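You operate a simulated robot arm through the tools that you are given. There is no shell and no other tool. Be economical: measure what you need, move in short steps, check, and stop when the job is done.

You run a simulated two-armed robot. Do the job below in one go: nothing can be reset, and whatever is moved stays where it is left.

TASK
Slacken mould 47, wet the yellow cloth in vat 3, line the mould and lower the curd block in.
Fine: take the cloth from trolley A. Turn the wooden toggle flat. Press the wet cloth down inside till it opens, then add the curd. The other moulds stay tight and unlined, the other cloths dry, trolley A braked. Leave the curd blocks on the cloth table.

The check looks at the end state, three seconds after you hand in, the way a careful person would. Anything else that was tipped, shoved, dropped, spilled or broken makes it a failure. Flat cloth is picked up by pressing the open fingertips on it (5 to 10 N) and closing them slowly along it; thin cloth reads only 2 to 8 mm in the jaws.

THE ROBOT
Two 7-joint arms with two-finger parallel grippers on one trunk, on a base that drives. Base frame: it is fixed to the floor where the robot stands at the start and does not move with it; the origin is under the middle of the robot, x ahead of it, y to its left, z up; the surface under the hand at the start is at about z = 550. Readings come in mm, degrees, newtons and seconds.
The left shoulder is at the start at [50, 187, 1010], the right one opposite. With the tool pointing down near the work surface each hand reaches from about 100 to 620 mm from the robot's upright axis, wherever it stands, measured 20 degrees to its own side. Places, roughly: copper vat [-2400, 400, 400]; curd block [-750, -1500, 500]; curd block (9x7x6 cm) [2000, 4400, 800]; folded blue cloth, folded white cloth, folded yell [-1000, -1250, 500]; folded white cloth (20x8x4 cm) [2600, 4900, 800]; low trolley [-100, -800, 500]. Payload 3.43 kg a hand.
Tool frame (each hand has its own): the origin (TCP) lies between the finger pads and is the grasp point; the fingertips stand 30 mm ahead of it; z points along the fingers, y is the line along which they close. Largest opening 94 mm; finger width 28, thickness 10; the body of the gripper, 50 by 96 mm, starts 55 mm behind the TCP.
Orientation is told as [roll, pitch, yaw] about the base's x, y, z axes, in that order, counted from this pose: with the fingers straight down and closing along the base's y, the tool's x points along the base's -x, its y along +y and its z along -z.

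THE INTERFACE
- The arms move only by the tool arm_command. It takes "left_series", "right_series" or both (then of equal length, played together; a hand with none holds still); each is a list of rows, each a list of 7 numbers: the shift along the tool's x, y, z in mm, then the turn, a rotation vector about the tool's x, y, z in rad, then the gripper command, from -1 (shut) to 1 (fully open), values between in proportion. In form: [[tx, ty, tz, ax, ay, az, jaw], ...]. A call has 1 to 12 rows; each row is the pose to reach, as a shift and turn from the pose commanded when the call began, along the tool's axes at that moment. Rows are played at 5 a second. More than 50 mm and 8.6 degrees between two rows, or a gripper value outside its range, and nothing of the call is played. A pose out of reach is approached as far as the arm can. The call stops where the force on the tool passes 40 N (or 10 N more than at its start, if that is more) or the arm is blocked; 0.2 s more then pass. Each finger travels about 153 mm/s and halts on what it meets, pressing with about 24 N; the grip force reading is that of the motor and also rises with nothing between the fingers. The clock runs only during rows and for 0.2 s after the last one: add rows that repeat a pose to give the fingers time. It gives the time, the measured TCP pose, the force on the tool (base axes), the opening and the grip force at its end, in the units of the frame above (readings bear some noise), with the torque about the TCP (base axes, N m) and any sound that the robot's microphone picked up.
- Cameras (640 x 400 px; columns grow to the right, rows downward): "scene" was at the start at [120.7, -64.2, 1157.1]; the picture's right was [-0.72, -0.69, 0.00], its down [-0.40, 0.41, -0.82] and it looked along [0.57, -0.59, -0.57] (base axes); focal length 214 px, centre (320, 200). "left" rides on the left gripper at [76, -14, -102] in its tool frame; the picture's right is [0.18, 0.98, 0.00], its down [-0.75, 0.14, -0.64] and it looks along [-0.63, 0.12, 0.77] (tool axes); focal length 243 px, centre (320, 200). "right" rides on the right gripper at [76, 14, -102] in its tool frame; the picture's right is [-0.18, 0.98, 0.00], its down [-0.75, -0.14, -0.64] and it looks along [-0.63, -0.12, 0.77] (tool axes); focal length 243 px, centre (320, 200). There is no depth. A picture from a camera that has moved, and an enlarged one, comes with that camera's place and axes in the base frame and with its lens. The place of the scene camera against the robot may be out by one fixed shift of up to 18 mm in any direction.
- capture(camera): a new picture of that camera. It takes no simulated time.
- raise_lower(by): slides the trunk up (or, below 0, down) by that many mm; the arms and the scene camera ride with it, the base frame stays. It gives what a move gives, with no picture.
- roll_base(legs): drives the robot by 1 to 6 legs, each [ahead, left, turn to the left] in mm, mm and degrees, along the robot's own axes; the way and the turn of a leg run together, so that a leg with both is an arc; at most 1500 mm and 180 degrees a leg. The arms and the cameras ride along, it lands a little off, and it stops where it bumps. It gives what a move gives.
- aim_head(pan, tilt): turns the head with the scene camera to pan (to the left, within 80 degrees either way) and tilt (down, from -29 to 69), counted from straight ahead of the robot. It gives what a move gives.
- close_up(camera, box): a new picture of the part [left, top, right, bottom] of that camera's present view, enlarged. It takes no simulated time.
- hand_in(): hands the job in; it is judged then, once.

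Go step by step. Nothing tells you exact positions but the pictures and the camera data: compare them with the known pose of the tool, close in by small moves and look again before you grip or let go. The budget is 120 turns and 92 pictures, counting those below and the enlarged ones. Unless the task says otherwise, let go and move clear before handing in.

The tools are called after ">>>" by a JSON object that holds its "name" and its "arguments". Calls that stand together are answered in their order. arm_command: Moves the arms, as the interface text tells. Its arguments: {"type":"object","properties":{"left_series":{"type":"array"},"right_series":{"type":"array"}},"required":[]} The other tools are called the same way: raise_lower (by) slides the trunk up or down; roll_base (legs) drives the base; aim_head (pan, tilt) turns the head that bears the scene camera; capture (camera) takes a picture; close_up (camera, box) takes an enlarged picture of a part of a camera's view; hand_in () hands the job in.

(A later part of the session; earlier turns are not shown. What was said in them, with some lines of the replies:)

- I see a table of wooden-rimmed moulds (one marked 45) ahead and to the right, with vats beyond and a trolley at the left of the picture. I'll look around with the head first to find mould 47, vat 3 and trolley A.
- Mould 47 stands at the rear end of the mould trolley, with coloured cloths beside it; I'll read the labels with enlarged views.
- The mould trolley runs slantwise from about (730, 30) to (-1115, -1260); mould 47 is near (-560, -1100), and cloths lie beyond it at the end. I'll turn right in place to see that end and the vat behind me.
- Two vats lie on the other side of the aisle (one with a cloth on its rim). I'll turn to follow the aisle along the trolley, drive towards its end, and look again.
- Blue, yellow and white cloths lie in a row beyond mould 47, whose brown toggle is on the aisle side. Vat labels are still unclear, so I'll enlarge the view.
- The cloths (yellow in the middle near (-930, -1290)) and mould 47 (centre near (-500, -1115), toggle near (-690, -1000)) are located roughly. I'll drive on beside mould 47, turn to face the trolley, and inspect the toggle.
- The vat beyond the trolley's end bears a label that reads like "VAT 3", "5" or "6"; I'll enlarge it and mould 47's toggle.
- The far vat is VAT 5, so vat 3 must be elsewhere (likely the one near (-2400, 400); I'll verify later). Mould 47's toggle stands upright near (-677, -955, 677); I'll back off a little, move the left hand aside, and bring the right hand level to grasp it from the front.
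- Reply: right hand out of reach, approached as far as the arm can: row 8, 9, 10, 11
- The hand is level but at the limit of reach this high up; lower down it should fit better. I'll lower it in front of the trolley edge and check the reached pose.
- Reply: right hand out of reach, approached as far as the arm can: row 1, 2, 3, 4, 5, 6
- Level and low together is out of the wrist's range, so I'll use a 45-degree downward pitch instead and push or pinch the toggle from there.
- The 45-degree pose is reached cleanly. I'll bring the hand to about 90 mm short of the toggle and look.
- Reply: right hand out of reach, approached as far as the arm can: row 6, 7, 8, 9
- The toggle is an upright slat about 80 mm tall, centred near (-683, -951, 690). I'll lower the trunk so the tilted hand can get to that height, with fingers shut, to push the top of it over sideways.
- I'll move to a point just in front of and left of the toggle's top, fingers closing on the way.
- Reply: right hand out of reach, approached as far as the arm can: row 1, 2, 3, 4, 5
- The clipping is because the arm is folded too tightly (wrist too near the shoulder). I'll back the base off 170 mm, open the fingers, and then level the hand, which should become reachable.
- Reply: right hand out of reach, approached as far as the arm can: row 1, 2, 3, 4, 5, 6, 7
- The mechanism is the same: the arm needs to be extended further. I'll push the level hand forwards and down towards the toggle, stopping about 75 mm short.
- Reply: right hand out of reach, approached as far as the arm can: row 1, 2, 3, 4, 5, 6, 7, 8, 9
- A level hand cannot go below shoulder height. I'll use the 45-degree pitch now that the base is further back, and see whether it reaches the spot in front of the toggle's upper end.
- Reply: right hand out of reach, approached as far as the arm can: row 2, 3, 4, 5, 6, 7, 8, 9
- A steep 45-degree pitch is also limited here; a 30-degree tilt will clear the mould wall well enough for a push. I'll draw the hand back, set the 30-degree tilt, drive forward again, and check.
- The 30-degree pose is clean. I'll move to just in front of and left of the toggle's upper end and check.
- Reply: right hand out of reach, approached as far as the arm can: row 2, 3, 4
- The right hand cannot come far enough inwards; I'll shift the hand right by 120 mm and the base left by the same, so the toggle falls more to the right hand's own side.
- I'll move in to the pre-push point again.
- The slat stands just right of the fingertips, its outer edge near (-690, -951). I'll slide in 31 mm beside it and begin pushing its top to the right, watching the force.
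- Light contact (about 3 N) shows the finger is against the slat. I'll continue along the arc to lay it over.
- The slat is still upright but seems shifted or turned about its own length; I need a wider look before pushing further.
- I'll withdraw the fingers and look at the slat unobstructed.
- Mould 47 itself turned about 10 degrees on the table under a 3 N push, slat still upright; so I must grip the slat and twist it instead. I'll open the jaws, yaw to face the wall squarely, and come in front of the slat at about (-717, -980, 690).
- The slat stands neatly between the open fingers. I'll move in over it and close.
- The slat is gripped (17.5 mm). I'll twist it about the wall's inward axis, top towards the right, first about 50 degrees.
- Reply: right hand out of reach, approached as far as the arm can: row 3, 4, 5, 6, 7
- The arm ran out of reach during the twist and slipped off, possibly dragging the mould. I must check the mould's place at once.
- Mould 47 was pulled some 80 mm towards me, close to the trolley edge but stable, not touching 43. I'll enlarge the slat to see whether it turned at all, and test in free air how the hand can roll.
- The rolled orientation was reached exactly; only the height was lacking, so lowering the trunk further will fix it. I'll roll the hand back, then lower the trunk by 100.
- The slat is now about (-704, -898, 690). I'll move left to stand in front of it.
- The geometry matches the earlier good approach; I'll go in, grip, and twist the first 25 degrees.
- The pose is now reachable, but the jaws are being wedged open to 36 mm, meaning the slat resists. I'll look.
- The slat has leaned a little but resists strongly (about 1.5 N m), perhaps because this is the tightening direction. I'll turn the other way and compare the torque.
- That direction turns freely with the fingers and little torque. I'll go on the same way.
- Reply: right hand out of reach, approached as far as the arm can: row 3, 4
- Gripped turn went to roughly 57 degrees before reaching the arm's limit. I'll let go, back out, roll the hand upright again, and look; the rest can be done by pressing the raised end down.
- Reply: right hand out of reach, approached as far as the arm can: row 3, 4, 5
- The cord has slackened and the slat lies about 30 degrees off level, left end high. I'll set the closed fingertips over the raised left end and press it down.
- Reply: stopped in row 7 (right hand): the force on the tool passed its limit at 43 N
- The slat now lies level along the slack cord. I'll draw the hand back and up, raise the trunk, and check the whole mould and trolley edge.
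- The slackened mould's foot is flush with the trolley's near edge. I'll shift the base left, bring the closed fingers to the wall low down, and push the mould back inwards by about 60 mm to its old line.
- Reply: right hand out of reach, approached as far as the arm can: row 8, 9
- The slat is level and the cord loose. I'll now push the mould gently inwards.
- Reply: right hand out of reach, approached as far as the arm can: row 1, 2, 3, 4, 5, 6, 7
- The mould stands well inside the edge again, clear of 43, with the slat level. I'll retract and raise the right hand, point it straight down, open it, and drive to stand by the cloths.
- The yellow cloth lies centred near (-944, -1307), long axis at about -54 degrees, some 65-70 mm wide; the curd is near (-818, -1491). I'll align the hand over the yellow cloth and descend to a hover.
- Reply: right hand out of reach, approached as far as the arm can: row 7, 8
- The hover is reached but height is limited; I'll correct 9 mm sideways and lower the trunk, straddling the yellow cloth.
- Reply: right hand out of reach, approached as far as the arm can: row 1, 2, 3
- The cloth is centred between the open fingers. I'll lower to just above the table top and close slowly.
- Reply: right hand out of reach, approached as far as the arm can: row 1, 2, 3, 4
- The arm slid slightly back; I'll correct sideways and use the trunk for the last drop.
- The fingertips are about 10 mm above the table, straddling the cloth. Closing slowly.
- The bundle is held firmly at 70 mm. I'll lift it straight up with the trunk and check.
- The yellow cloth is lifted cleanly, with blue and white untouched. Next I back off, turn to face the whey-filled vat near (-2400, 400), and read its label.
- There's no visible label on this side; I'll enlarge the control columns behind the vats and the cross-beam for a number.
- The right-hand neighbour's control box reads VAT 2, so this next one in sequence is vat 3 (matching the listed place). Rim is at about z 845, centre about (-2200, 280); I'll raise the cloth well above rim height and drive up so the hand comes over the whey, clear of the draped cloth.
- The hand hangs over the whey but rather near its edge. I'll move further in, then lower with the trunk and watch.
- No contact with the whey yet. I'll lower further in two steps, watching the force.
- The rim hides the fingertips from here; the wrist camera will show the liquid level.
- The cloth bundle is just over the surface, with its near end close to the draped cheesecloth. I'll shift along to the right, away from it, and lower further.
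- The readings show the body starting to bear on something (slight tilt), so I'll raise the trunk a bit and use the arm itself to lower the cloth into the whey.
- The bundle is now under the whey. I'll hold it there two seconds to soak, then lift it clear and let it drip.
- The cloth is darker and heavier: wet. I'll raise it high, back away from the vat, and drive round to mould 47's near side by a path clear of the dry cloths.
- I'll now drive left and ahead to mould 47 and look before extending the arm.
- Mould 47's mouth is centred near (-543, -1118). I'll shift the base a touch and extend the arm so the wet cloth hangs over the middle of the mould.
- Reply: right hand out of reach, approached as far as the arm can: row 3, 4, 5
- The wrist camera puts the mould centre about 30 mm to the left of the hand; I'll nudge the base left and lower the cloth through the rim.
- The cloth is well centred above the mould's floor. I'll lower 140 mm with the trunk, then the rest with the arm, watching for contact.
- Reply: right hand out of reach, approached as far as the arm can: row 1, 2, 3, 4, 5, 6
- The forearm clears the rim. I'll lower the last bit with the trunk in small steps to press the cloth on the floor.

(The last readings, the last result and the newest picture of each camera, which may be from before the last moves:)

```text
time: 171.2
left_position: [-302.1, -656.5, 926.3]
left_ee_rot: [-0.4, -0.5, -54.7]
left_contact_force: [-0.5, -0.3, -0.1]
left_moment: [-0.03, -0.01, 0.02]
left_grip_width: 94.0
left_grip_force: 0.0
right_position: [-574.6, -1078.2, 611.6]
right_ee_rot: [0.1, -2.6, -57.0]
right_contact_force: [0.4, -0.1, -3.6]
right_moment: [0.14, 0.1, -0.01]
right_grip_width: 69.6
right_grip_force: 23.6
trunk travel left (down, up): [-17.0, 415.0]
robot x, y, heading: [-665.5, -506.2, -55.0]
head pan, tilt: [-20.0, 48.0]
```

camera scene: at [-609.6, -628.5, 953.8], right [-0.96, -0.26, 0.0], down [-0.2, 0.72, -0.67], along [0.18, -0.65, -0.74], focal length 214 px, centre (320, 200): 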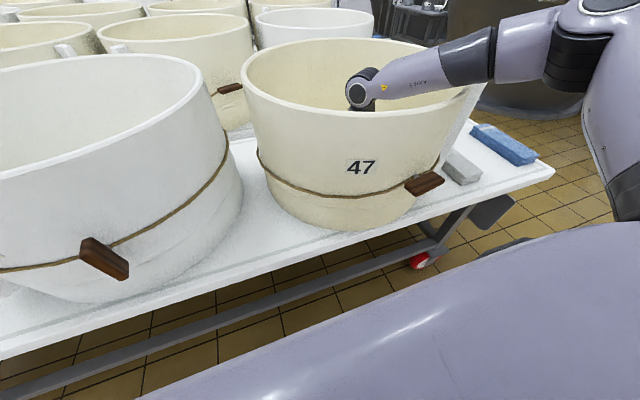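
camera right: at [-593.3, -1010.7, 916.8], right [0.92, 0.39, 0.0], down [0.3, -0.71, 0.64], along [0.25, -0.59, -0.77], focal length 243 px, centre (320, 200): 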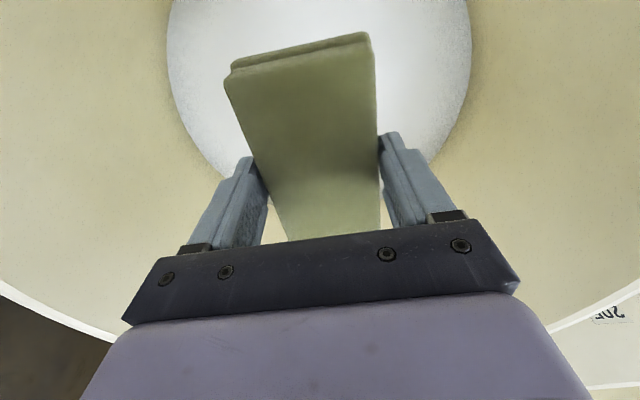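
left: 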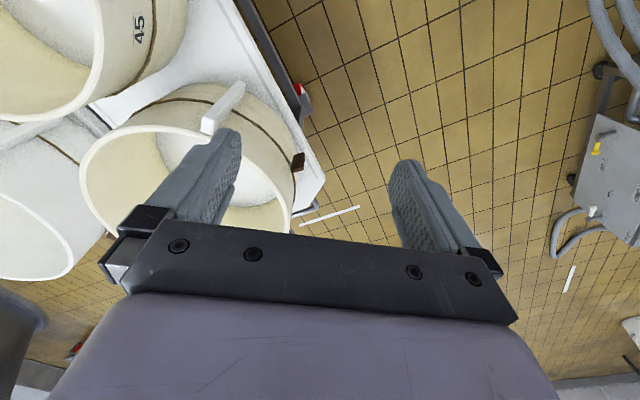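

The arm link is resting on something (the tool tilted without tool force), so I'll raise again at once, then release the cloth just above the floor and press it with the fingertips from above.

>>> {"name": "raise_lower", "arguments": {"by": 20}}

>>> {"name": "arm_command", "arguments": {"right_series": [[0, 0, 0, 0, 0, 0, 0.6], [0, 0, 0, 0, 0, 0, 0.8], [0, 0, 0, 0, 0, 0, 1], [0, 0, 0, 0, 0, 0, 1], [0, 0, -25, 0, 0, 0, 1], [0, 0, -50, 0, 0, 0, 1], [0, 0, -75, 0, 0, 0, 1], [0, 0, -100, 0, 0, 0, 0.5], [0, 0, -100, 0, 0, 0, 0], [0, 0, -100, 0, 0, 0, -1]]}}

>>> {"name": "capture", "arguments": {"camera": "right"}}

```text
time: 171.9
left_position: [-301.8, -660.0, 943.2]
left_ee_rot: [-0.1, -0.2, -54.7]
left_contact_force: [0.1, 1.0, -0.2]
left_moment: [0.02, 0.0, 0.01]
left_grip_width: 94.1
left_grip_force: 0.1
right_position: [-580.0, -1072.3, 605.8]
right_ee_rot: [-0.1, 0.2, -56.6]
right_contact_force: [0.1, -0.3, -3.2]
right_moment: [0.12, 0.08, -0.01]
right_grip_width: 69.7
right_grip_force: 23.9
trunk travel left (down, up): [-37.0, 395.0]
robot x, y, heading: [-666.1, -503.6, -54.8]
head pan, tilt: [-20.0, 48.0]
```

```text
time: 174.1
left_position: [-301.4, -661.6, 943.3]
left_ee_rot: [-0.1, 0.0, -54.7]
left_contact_force: [0.6, 0.9, -0.6]
left_moment: [0.0, 0.04, -0.01]
left_grip_width: 94.1
left_grip_force: 0.1
right_position: [-578.6, -1074.5, 712.8]
right_ee_rot: [0.1, 0.0, -56.7]
right_contact_force: [0.3, 0.1, 0.4]
right_moment: [0.0, 0.02, 0.0]
right_grip_width: 0.0
right_grip_force: 23.7
trunk travel left (down, up): [-37.0, 395.0]
robot x, y, heading: [-666.1, -499.9, -54.8]
head pan, tilt: [-20.0, 48.0]
```

```text
12 pictures are left
camera right: at [-610.1, -1003.0, 815.1], right [0.92, 0.39, 0.0], down [0.29, -0.71, 0.64], along [0.25, -0.59, -0.77], focal length 243 px, centre (320, 200)
```

right: 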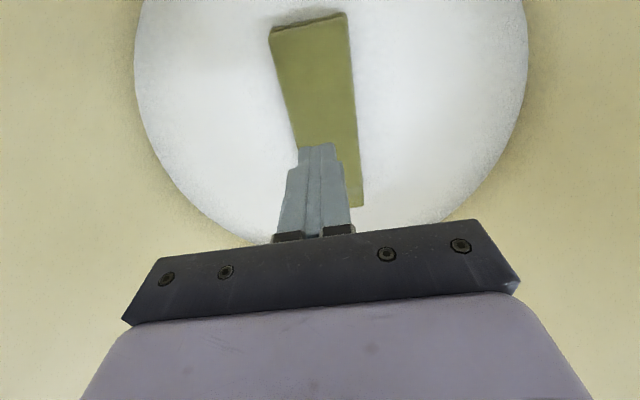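

The wet cloth lies on the mould's floor. I'll press down on it with the closed fingertips.

>>> {"name": "arm_command", "arguments": {"right_series": [[0, 0, 30, 0, 0, 0, -1], [0, 0, 60, 0, 0, 0, -1], [0, 0, 75, 0, 0, 0, -1], [0, 0, 85, 0, 0, 0, -1], [0, 0, 92, 0, 0, 0, -1], [0, 0, 98, 0, 0, 0, -1], [0, 0, 103, 0, 0, 0, -1], [0, 0, 108, 0, 0, 0, -1], [0, 0, 112, 0, 0, 0, -1], [0, 0, 112, 0, 0, 0, -1]]}}

>>> {"name": "capture", "arguments": {"camera": "right"}}

```text
time: 176.0
left_position: [-302.8, -660.1, 944.1]
left_ee_rot: [-0.1, -0.2, -54.6]
left_contact_force: [-0.5, -0.7, 0.4]
left_moment: [0.01, -0.03, 0.04]
left_grip_width: 93.9
left_grip_force: 0.0
right_position: [-579.4, -1074.3, 611.5]
right_ee_rot: [0.3, -0.9, -56.8]
right_contact_force: [-6.1, 5.0, 18.5]
right_moment: [0.37, 0.33, 0.06]
right_grip_width: 0.0
right_grip_force: 23.9
right hand out of reach, approached as far as the arm can: row 9
trunk travel left (down, up): [-37.0, 395.0]
robot x, y, heading: [-666.0, -505.0, -54.7]
head pan, tilt: [-20.0, 48.0]
stopped in row 9 (right hand): the force on the tool passed its limit at 44 N (the readings are from after the stop); the commanded pose is now the measured one
```

```text
11 pictures are left
camera right: at [-611.3, -1002.1, 713.5], right [0.92, 0.39, 0.01], down [0.29, -0.7, 0.65], along [0.26, -0.6, -0.76], focal length 243 px, centre (320, 200)
```

right: 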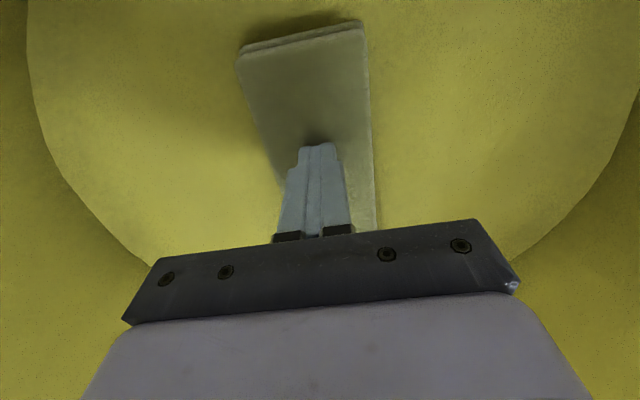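

The cloth opened out and now lines the mould. I'll lift the hand clear, back off, and drive round to the trolley's end for the curd block near (-818, -1491).

>>> {"name": "arm_command", "arguments": {"right_series": [[0, 0, -25, 0, 0, 0, -1], [0, 0, -55, 0, 0, 0, -1], [0, 0, -90, 0, 0, 0, -1], [0, 0, -110, 0, 0, 0, -1]]}}

>>> {"name": "raise_lower", "arguments": {"by": 290}}

>>> {"name": "capture", "arguments": {"camera": "scene"}}

```text
time: 177.0
left_position: [-301.1, -661.7, 942.9]
left_ee_rot: [-0.1, 0.0, -54.7]
left_contact_force: [0.2, 0.1, 0.3]
left_moment: [0.01, 0.03, 0.03]
left_grip_width: 94.1
left_grip_force: 0.0
right_position: [-583.3, -1075.8, 720.7]
right_ee_rot: [0.2, -0.8, -56.7]
right_contact_force: [0.6, 0.0, 0.5]
right_moment: [-0.01, -0.02, 0.05]
right_grip_width: 0.2
right_grip_force: 24.5
trunk travel left (down, up): [-37.0, 395.0]
robot x, y, heading: [-663.2, -506.0, -54.6]
head pan, tilt: [-20.0, 48.0]
```

```text
time: 179.9
left_position: [-302.0, -661.7, 1233.5]
left_ee_rot: [-0.1, -0.1, -54.7]
left_contact_force: [-0.3, 0.2, -0.6]
left_moment: [0.03, 0.03, 0.01]
left_grip_width: 94.3
left_grip_force: 0.0
right_position: [-584.4, -1076.2, 1011.1]
right_ee_rot: [0.3, -0.7, -56.6]
right_contact_force: [-0.7, -0.3, -0.9]
right_moment: [0.02, -0.01, -0.02]
right_grip_width: 0.0
right_grip_force: 24.2
trunk travel left (down, up): [-327.0, 105.0]
robot x, y, heading: [-668.2, -504.3, -54.8]
head pan, tilt: [-20.0, 48.0]
```

```text
10 pictures are left
camera scene: at [-609.8, -628.3, 1239.8], right [-0.97, -0.26, 0.0], down [-0.19, 0.72, -0.67], along [0.18, -0.65, -0.74], focal length 214 px, centre (320, 200)
```

scene: 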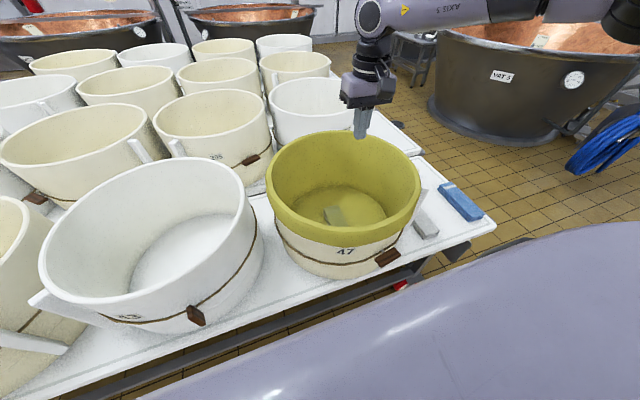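

Mould 47 is fully lined, the cloth folded over its rim. Now I'll drive round to the trolley's end for the curd.

>>> {"name": "roll_base", "arguments": {"legs": [[-200, 0, 0], [0, 0, 90], [-1218, 0, 0]]}}

```text
time: 191.0
left_position: [-1582.0, -706.6, 1234.0]
left_ee_rot: [-0.1, -0.1, 38.7]
left_contact_force: [-0.2, -0.4, 0.2]
left_moment: [0.0, -0.03, -0.01]
left_grip_width: 93.9
left_grip_force: 0.2
right_position: [-1151.3, -963.8, 1009.7]
right_ee_rot: [0.3, -0.8, 36.6]
right_contact_force: [-0.5, -0.2, 0.0]
right_moment: [-0.01, -0.04, 0.0]
right_grip_width: 0.0
right_grip_force: 24.1
trunk travel left (down, up): [-327.0, 105.0]
robot x, y, heading: [-1717.9, -1081.5, 38.6]
head pan, tilt: [-20.0, 48.0]
```

>>> {"name": "roll_base", "arguments": {"legs": [[0, 0, -2.6], [-28, -598, 0]]}}

>>> {"name": "capture", "arguments": {"camera": "right"}}

```text
time: 196.5
left_position: [-1269.4, -1171.9, 1234.2]
left_ee_rot: [0.0, -0.1, 36.2]
left_contact_force: [-0.4, -0.6, 0.7]
left_moment: [0.01, -0.02, -0.03]
left_grip_width: 94.1
left_grip_force: 0.1
right_position: [-850.7, -1446.4, 1010.9]
right_ee_rot: [0.4, -0.8, 34.2]
right_contact_force: [-0.4, -0.3, 0.1]
right_moment: [0.03, 0.0, 0.03]
right_grip_width: 0.1
right_grip_force: 23.9
trunk travel left (down, up): [-327.0, 105.0]
robot x, y, heading: [-1421.8, -1538.2, 36.3]
head pan, tilt: [-20.0, 48.0]
stopped in leg 2: the robot was blocked; the commanded pose is now the measured one
```

```text
9 pictures are left
camera right: at [-921.9, -1478.7, 1111.7], right [-0.4, 0.92, 0.01], down [0.7, 0.3, 0.65], along [0.59, 0.27, -0.76], focal length 243 px, centre (320, 200)
```

right: 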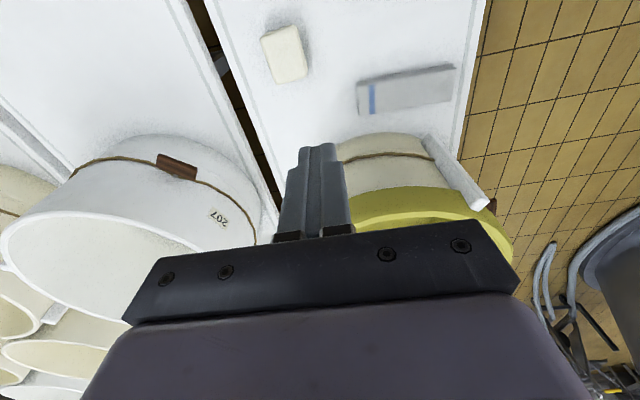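

The base stopped against something just short, but the curd is within arm's reach at about (-820, -1495), aligned with the hand. I'll open the jaws, shift right 58 mm, and lower to a hover.

>>> {"name": "arm_command", "arguments": {"right_series": [[0, -15, 25, 0, 0, 0, -0.5], [0, -30, 50, 0, 0, 0, 0], [0, -45, 75, 0, 0, 0, 0.5], [0, -58, 100, 0, 0.013, 0, 1], [0, -58, 100, 0, 0.013, 0, 1], [0, -58, 100, 0, 0.013, 0, 1]]}}

>>> {"name": "raise_lower", "arguments": {"by": -235}}

>>> {"name": "capture", "arguments": {"camera": "right"}}

```text
time: 197.9
left_position: [-1269.6, -1171.6, 1233.4]
left_ee_rot: [-0.2, -0.1, 36.3]
left_contact_force: [0.8, -0.7, -0.5]
left_moment: [0.0, 0.02, 0.02]
left_grip_width: 93.9
left_grip_force: 0.1
right_position: [-815.2, -1492.1, 909.7]
right_ee_rot: [0.2, 0.0, 34.2]
right_contact_force: [0.0, 0.0, 0.8]
right_moment: [-0.01, -0.03, -0.02]
right_grip_width: 93.7
right_grip_force: 0.0
trunk travel left (down, up): [-327.0, 105.0]
robot x, y, heading: [-1421.4, -1537.5, 36.1]
head pan, tilt: [-20.0, 48.0]
```

```text
time: 200.4
left_position: [-1269.9, -1171.7, 997.8]
left_ee_rot: [0.0, 0.0, 36.4]
left_contact_force: [0.3, 0.6, -1.1]
left_moment: [0.04, 0.01, 0.0]
left_grip_width: 94.0
left_grip_force: 0.0
right_position: [-816.1, -1492.0, 675.1]
right_ee_rot: [0.3, 0.0, 34.3]
right_contact_force: [-0.1, -0.5, -0.5]
right_moment: [-0.02, -0.03, -0.01]
right_grip_width: 93.9
right_grip_force: 0.0
trunk travel left (down, up): [-92.0, 340.0]
robot x, y, heading: [-1419.8, -1537.1, 36.4]
head pan, tilt: [-20.0, 48.0]
```

```text
8 pictures are left
camera right: at [-886.9, -1523.7, 777.2], right [-0.4, 0.92, 0.0], down [0.7, 0.3, 0.64], along [0.59, 0.26, -0.77], focal length 243 px, centre (320, 200)
```

right: 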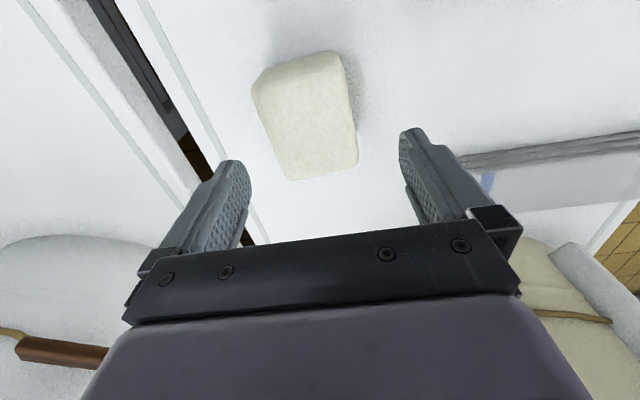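

The curd sits between the fingers after a small correction (15 mm back, 5 mm right). I'll apply it and lower around the block.

>>> {"name": "arm_command", "arguments": {"right_series": [[8, -3, 5, 0, 0, 0, 1], [15, -5, 15, 0, 0, -0.03, 1], [15, -5, 30, 0, 0, -0.05, 1], [15, -5, 45, 0, 0, -0.05, 1], [15, -5, 45, 0, 0, -0.05, 1]]}}

>>> {"name": "raise_lower", "arguments": {"by": -40}}

```text
time: 201.6
left_position: [-1269.0, -1170.7, 999.7]
left_ee_rot: [-0.1, -0.2, 36.3]
left_contact_force: [-0.7, 0.3, 0.2]
left_moment: [0.0, 0.02, -0.02]
left_grip_width: 93.9
left_grip_force: 0.0
right_position: [-825.4, -1505.5, 627.2]
right_ee_rot: [0.3, 0.0, 37.1]
right_contact_force: [-0.4, 1.7, 0.2]
right_moment: [0.0, 0.0, 0.0]
right_grip_width: 94.0
right_grip_force: 0.0
trunk travel left (down, up): [-92.0, 340.0]
robot x, y, heading: [-1422.4, -1538.1, 36.4]
head pan, tilt: [-20.0, 48.0]
```

```text
time: 202.4
left_position: [-1269.1, -1171.1, 959.2]
left_ee_rot: [-0.1, 0.0, 36.2]
left_contact_force: [0.6, 0.5, 0.1]
left_moment: [-0.01, -0.03, 0.0]
left_grip_width: 94.0
left_grip_force: 0.1
right_position: [-825.3, -1505.9, 589.2]
right_ee_rot: [0.3, 0.0, 37.1]
right_contact_force: [1.3, 0.0, 0.1]
right_moment: [-0.05, -0.02, -0.01]
right_grip_width: 94.4
right_grip_force: 0.2
trunk travel left (down, up): [-52.0, 380.0]
robot x, y, heading: [-1422.7, -1541.1, 36.1]
head pan, tilt: [-20.0, 48.0]
```

The fingers are around the block with no contact. Closing slowly and then lifting.

>>> {"name": "arm_command", "arguments": {"right_series": [[0, 0, 0, 0, 0, 0, 0.8], [0, 0, 0, 0, 0, 0, 0.6], [0, 0, 0, 0, 0, 0, 0.4], [0, 0, 0, 0, 0, 0, 0.2], [0, 0, 0, 0, 0, 0, -0.2], [0, 0, 0, 0, 0, 0, -0.6], [0, 0, 0, 0, 0, 0, -1]]}}

>>> {"name": "raise_lower", "arguments": {"by": 370}}

>>> {"name": "capture", "arguments": {"camera": "right"}}

```text
time: 204.0
left_position: [-1269.7, -1172.3, 958.1]
left_ee_rot: [-0.1, -0.1, 36.3]
left_contact_force: [-0.1, -0.2, 0.1]
left_moment: [-0.02, 0.03, -0.01]
left_grip_width: 94.1
left_grip_force: 0.0
right_position: [-825.7, -1506.8, 589.7]
right_ee_rot: [0.3, -0.2, 37.1]
right_contact_force: [0.4, -1.0, 0.7]
right_moment: [-0.15, -0.12, -0.06]
right_grip_width: 72.3
right_grip_force: 24.0
trunk travel left (down, up): [-52.0, 380.0]
robot x, y, heading: [-1420.6, -1536.6, 36.4]
head pan, tilt: [-20.0, 48.0]
```

```text
time: 207.6
left_position: [-1270.5, -1172.7, 1330.1]
left_ee_rot: [-0.1, -0.1, 36.3]
left_contact_force: [0.0, -0.4, -0.1]
left_moment: [0.01, 0.01, 0.02]
left_grip_width: 93.9
left_grip_force: 0.0
right_position: [-825.6, -1505.7, 957.8]
right_ee_rot: [0.3, 0.0, 37.1]
right_contact_force: [-0.1, -0.3, -2.8]
right_moment: [-0.02, 0.01, -0.01]
right_grip_width: 72.2
right_grip_force: 24.2
trunk travel left (down, up): [-422.0, 10.0]
robot x, y, heading: [-1422.8, -1539.0, 36.2]
head pan, tilt: [-20.0, 48.0]
```

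```text
7 pictures are left
camera right: at [-894.8, -1540.4, 1061.2], right [-0.45, 0.9, 0.0], down [0.69, 0.34, 0.64], along [0.57, 0.29, -0.77], focal length 243 px, centre (320, 200)
```

right: 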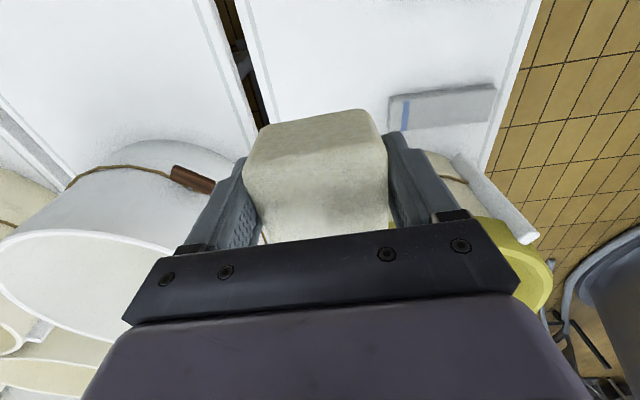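

The curd is firmly held (72 mm). I'll drive back the same way to the near side of mould 47.

>>> {"name": "roll_base", "arguments": {"legs": [[0, 640, 0], [1218, 0, 0], [0, 0, -91]]}}

```text
time: 223.4
left_position: [-438.2, -458.4, 1329.2]
left_ee_rot: [-0.1, -0.1, -56.5]
left_contact_force: [0.9, -1.0, -0.1]
left_moment: [0.03, 0.01, 0.01]
left_grip_width: 94.2
left_grip_force: 0.1
right_position: [-793.8, -884.7, 957.8]
right_ee_rot: [0.3, -0.1, -55.9]
right_contact_force: [-0.1, -1.0, -3.4]
right_moment: [0.06, 0.03, 0.0]
right_grip_width: 72.4
right_grip_force: 24.0
trunk travel left (down, up): [-422.0, 10.0]
robot x, y, heading: [-797.6, -286.4, -56.7]
head pan, tilt: [-20.0, 48.0]
```

>>> {"name": "roll_base", "arguments": {"legs": [[0, 83, 0], [250, 0, 0]]}}

>>> {"name": "arm_command", "arguments": {"right_series": [[-12, 0, 0, 0, 0, 0, -1], [-22, 0, 0, 0, 0, 0, -1], [-22, 0, 0, 0, 0, 0, -1]]}}

>>> {"name": "capture", "arguments": {"camera": "right"}}

```text
time: 226.2
left_position: [-233.6, -618.3, 1329.5]
left_ee_rot: [-0.1, -0.1, -56.4]
left_contact_force: [0.1, -1.0, -0.6]
left_moment: [-0.01, 0.01, -0.03]
left_grip_width: 94.0
left_grip_force: 0.2
right_position: [-587.7, -1046.6, 958.5]
right_ee_rot: [0.3, 0.0, -55.5]
right_contact_force: [1.1, 0.0, -3.5]
right_moment: [0.04, 0.04, -0.01]
right_grip_width: 72.2
right_grip_force: 23.7
trunk travel left (down, up): [-422.0, 10.0]
robot x, y, heading: [-589.5, -446.8, -56.7]
head pan, tilt: [-20.0, 48.0]
```

```text
time: 227.1
left_position: [-234.8, -618.2, 1327.5]
left_ee_rot: [-0.2, -0.1, -56.5]
left_contact_force: [0.3, 1.0, -1.2]
left_moment: [-0.01, 0.03, 0.01]
left_grip_width: 94.3
left_grip_force: 0.0
right_position: [-574.9, -1062.9, 959.0]
right_ee_rot: [0.3, 0.0, -55.6]
right_contact_force: [-0.2, 0.0, -3.7]
right_moment: [0.05, 0.02, -0.03]
right_grip_width: 72.4
right_grip_force: 23.9
trunk travel left (down, up): [-422.0, 10.0]
robot x, y, heading: [-591.6, -448.7, -56.5]
head pan, tilt: [-20.0, 48.0]
```

```text
6 pictures are left
camera right: at [-607.5, -993.0, 1061.1], right [0.92, 0.4, 0.0], down [0.31, -0.7, 0.64], along [0.26, -0.59, -0.77], focal length 243 px, centre (320, 200)
```

right: 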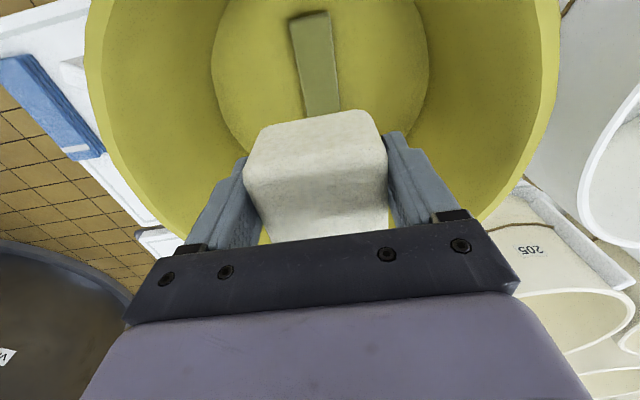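

The curd hangs centrally over the lined mould. I'll lower it with the trunk to just above the floor.

>>> {"name": "raise_lower", "arguments": {"by": -200}}

>>> {"name": "raise_lower", "arguments": {"by": -118}}

>>> {"name": "arm_command", "arguments": {"right_series": [[0, 0, 6, 0, 0, 0, -1], [0, 0, 12, 0, 0, 0, -1], [0, 0, 16, 0, 0, 0, -1], [0, 0, 16, 0, 0, 0, -1]]}}

```text
time: 229.2
left_position: [-233.7, -618.0, 1129.1]
left_ee_rot: [-0.1, 0.0, -56.4]
left_contact_force: [-0.3, -0.1, -0.2]
left_moment: [0.01, 0.0, 0.01]
left_grip_width: 94.1
left_grip_force: 0.0
right_position: [-575.3, -1064.3, 759.0]
right_ee_rot: [0.3, 0.0, -55.6]
right_contact_force: [0.2, -0.5, -3.0]
right_moment: [0.04, 0.0, 0.0]
right_grip_width: 72.0
right_grip_force: 23.9
trunk travel left (down, up): [-222.0, 210.0]
robot x, y, heading: [-590.2, -446.6, -56.2]
head pan, tilt: [-20.0, 48.0]
```

```text
time: 230.7
left_position: [-234.0, -617.5, 1011.8]
left_ee_rot: [-0.1, -0.2, -56.5]
left_contact_force: [0.3, 0.1, 0.0]
left_moment: [0.01, 0.02, 0.02]
left_grip_width: 94.0
left_grip_force: 0.1
right_position: [-574.5, -1062.9, 640.3]
right_ee_rot: [0.3, 0.1, -55.6]
right_contact_force: [0.1, -0.5, -3.6]
right_moment: [0.04, 0.02, 0.03]
right_grip_width: 72.4
right_grip_force: 24.3
trunk travel left (down, up): [-104.0, 328.0]
robot x, y, heading: [-590.6, -448.0, -56.6]
head pan, tilt: [-20.0, 48.0]
```

```text
time: 231.7
left_position: [-234.1, -617.6, 1010.8]
left_ee_rot: [-0.2, -0.2, -56.4]
left_contact_force: [0.1, -0.2, -0.5]
left_moment: [0.0, -0.04, 0.02]
left_grip_width: 94.0
left_grip_force: 0.0
right_position: [-578.5, -1061.8, 625.7]
right_ee_rot: [0.3, -0.1, -55.6]
right_contact_force: [1.0, -0.2, -3.0]
right_moment: [0.06, 0.01, -0.01]
right_grip_width: 72.1
right_grip_force: 24.2
right hand out of reach, approached as far as the arm can: row 3, 4
trunk travel left (down, up): [-104.0, 328.0]
robot x, y, heading: [-589.2, -449.3, -56.5]
head pan, tilt: [-20.0, 48.0]
```

No contact yet; a few more millimetres with the trunk.

>>> {"name": "raise_lower", "arguments": {"by": -10}}

>>> {"name": "raise_lower", "arguments": {"by": -6}}

>>> {"name": "capture", "arguments": {"camera": "right"}}

```text
time: 232.3
left_position: [-233.5, -616.4, 1002.0]
left_ee_rot: [-0.3, -0.3, -56.4]
left_contact_force: [-0.5, 0.4, -0.2]
left_moment: [-0.01, -0.04, -0.01]
left_grip_width: 94.3
left_grip_force: 0.0
right_position: [-577.8, -1062.9, 620.1]
right_ee_rot: [0.2, -0.3, -55.6]
right_contact_force: [-5.5, 4.1, 18.0]
right_moment: [-0.16, 0.24, -0.01]
right_grip_width: 72.7
right_grip_force: 23.8
trunk travel left (down, up): [-94.0, 338.0]
robot x, y, heading: [-591.2, -448.8, -56.4]
head pan, tilt: [-20.0, 48.0]
```

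```text
time: 232.8
left_position: [-233.4, -616.9, 995.9]
left_ee_rot: [-0.1, -0.1, -56.4]
left_contact_force: [-0.7, 0.4, 0.3]
left_moment: [-0.02, -0.01, 0.03]
left_grip_width: 93.7
left_grip_force: 0.1
right_position: [-576.9, -1062.3, 612.5]
right_ee_rot: [0.3, -0.4, -55.6]
right_contact_force: [-0.3, -3.7, 18.5]
right_moment: [-0.34, 0.15, -0.06]
right_grip_width: 72.1
right_grip_force: 24.0
trunk travel left (down, up): [-88.0, 344.0]
robot x, y, heading: [-590.8, -450.1, -56.3]
head pan, tilt: [-20.0, 48.0]
```

```text
5 pictures are left
camera right: at [-609.2, -991.9, 714.9], right [0.92, 0.4, 0.01], down [0.3, -0.7, 0.65], along [0.27, -0.59, -0.76], focal length 243 px, centre (320, 200)
```

right: 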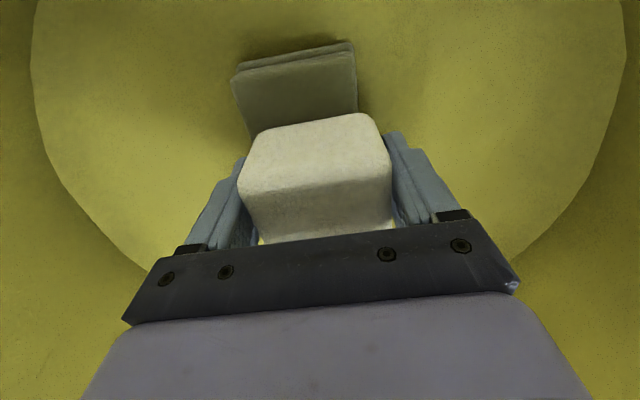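

The block now rests on the cloth at the mould's floor (18 N). I'll open the fingers slowly and rise straight out.

>>> {"name": "arm_command", "arguments": {"right_series": [[0, 0, -2, 0, 0, 0, 0.58], [0, 0, -2, 0, 0, 0, 0.7], [0, 0, -2, 0, 0, 0, 0.85], [0, 0, -2, 0, 0, 0, 1], [0, 0, -2, 0, 0, 0, 1], [0, 0, -25, 0, 0, 0, 1], [0, 0, -50, 0, 0, 0, 1], [0, 0, -80, 0, 0, 0, 1]]}}

>>> {"name": "raise_lower", "arguments": {"by": 330}}

>>> {"name": "capture", "arguments": {"camera": "scene"}}

```text
time: 234.6
left_position: [-233.0, -617.8, 994.9]
left_ee_rot: [-0.1, -0.3, -56.4]
left_contact_force: [-0.2, -0.3, -0.2]
left_moment: [0.02, 0.0, -0.02]
left_grip_width: 94.0
left_grip_force: 0.1
right_position: [-578.9, -1064.3, 687.3]
right_ee_rot: [0.3, -0.1, -55.7]
right_contact_force: [-0.1, -0.9, -0.4]
right_moment: [0.02, -0.03, 0.02]
right_grip_width: 94.0
right_grip_force: 0.0
trunk travel left (down, up): [-88.0, 344.0]
robot x, y, heading: [-593.4, -448.4, -56.4]
head pan, tilt: [-20.0, 48.0]
```

```text
time: 237.9
left_position: [-233.3, -616.2, 1325.5]
left_ee_rot: [0.0, -0.2, -56.4]
left_contact_force: [-0.2, -0.1, 0.1]
left_moment: [-0.01, 0.0, 0.02]
left_grip_width: 93.9
left_grip_force: 0.1
right_position: [-578.5, -1064.7, 1017.0]
right_ee_rot: [0.3, -0.1, -55.6]
right_contact_force: [0.1, 0.3, -0.3]
right_moment: [0.05, 0.04, 0.0]
right_grip_width: 94.2
right_grip_force: 0.0
trunk travel left (down, up): [-418.0, 14.0]
robot x, y, heading: [-595.5, -449.4, -56.3]
head pan, tilt: [-20.0, 48.0]
```

```text
4 pictures are left
camera scene: at [-540.0, -575.0, 1330.8], right [-0.97, -0.23, 0.0], down [-0.17, 0.72, -0.67], along [0.16, -0.65, -0.74], focal length 214 px, centre (320, 200)
```

scene: 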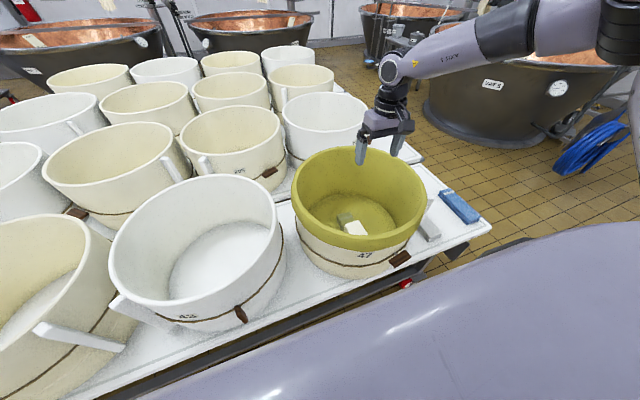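

The curd sits on the wet cloth inside mould 47, its slat level; 43 and the others are tight and unlined. I'll back away from the trolley and take one last look.

>>> {"name": "roll_base", "arguments": {"legs": [[-300, 0, 0]]}}

>>> {"name": "capture", "arguments": {"camera": "scene"}}

```text
time: 239.9
left_position: [-398.2, -363.5, 1325.6]
left_ee_rot: [-0.1, -0.3, -55.8]
left_contact_force: [-0.6, 0.6, 0.5]
left_moment: [-0.04, -0.04, -0.05]
left_grip_width: 93.8
left_grip_force: 0.1
right_position: [-737.2, -814.9, 1019.1]
right_ee_rot: [0.3, -0.1, -55.0]
right_contact_force: [-0.9, 0.0, 0.1]
right_moment: [0.0, 0.0, -0.03]
right_grip_width: 94.1
right_grip_force: 0.1
trunk travel left (down, up): [-418.0, 14.0]
robot x, y, heading: [-758.4, -196.7, -55.6]
head pan, tilt: [-20.0, 48.0]
```

```text
3 pictures are left
camera scene: at [-705.5, -325.3, 1330.9], right [-0.97, -0.24, 0.0], down [-0.18, 0.72, -0.67], along [0.16, -0.65, -0.74], focal length 214 px, centre (320, 200)
```

scene: 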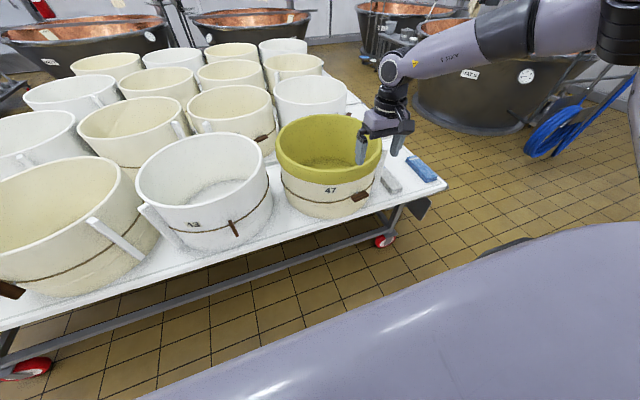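

Everything stands in order: mould 47 is slack, lined and holding the curd, the blue and white cloths are in place and dry, and the hands are clear. I'm handing in.

>>> {"name": "hand_in", "arguments": {}}

```text
The job is handed in.
```

Mould 47 is slackened with its toggle flat, lined with the wet yellow cloth, and has the curd block resting on the cloth. I handed the job in.

- **Vat number:** I never saw a label on the vat I used. I took it to be vat 3 because the next vat's box reads VAT 2 and it matches the listed place.
- **Trolley:** I took the yellow cloth from the trolley that mould 47 stands on, without reading an "A" on it. I did not check its brake directly.
- **Mould 47 moved:** My first tries at the toggle turned the mould and pulled it about 80 mm towards the trolley edge. I pushed it back well inside the edge, clear of mould 43, but it is not exactly where it started.
- **Bumps:** The base stopped against something, which I did not identify, at the trolley's end while I was fetching the curd. My body or arm also pressed lightly on something at the vat, and again while I lowered the cloth into mould 47. I raised off at once both times, and nothing looked shifted or tipped in the last picture.
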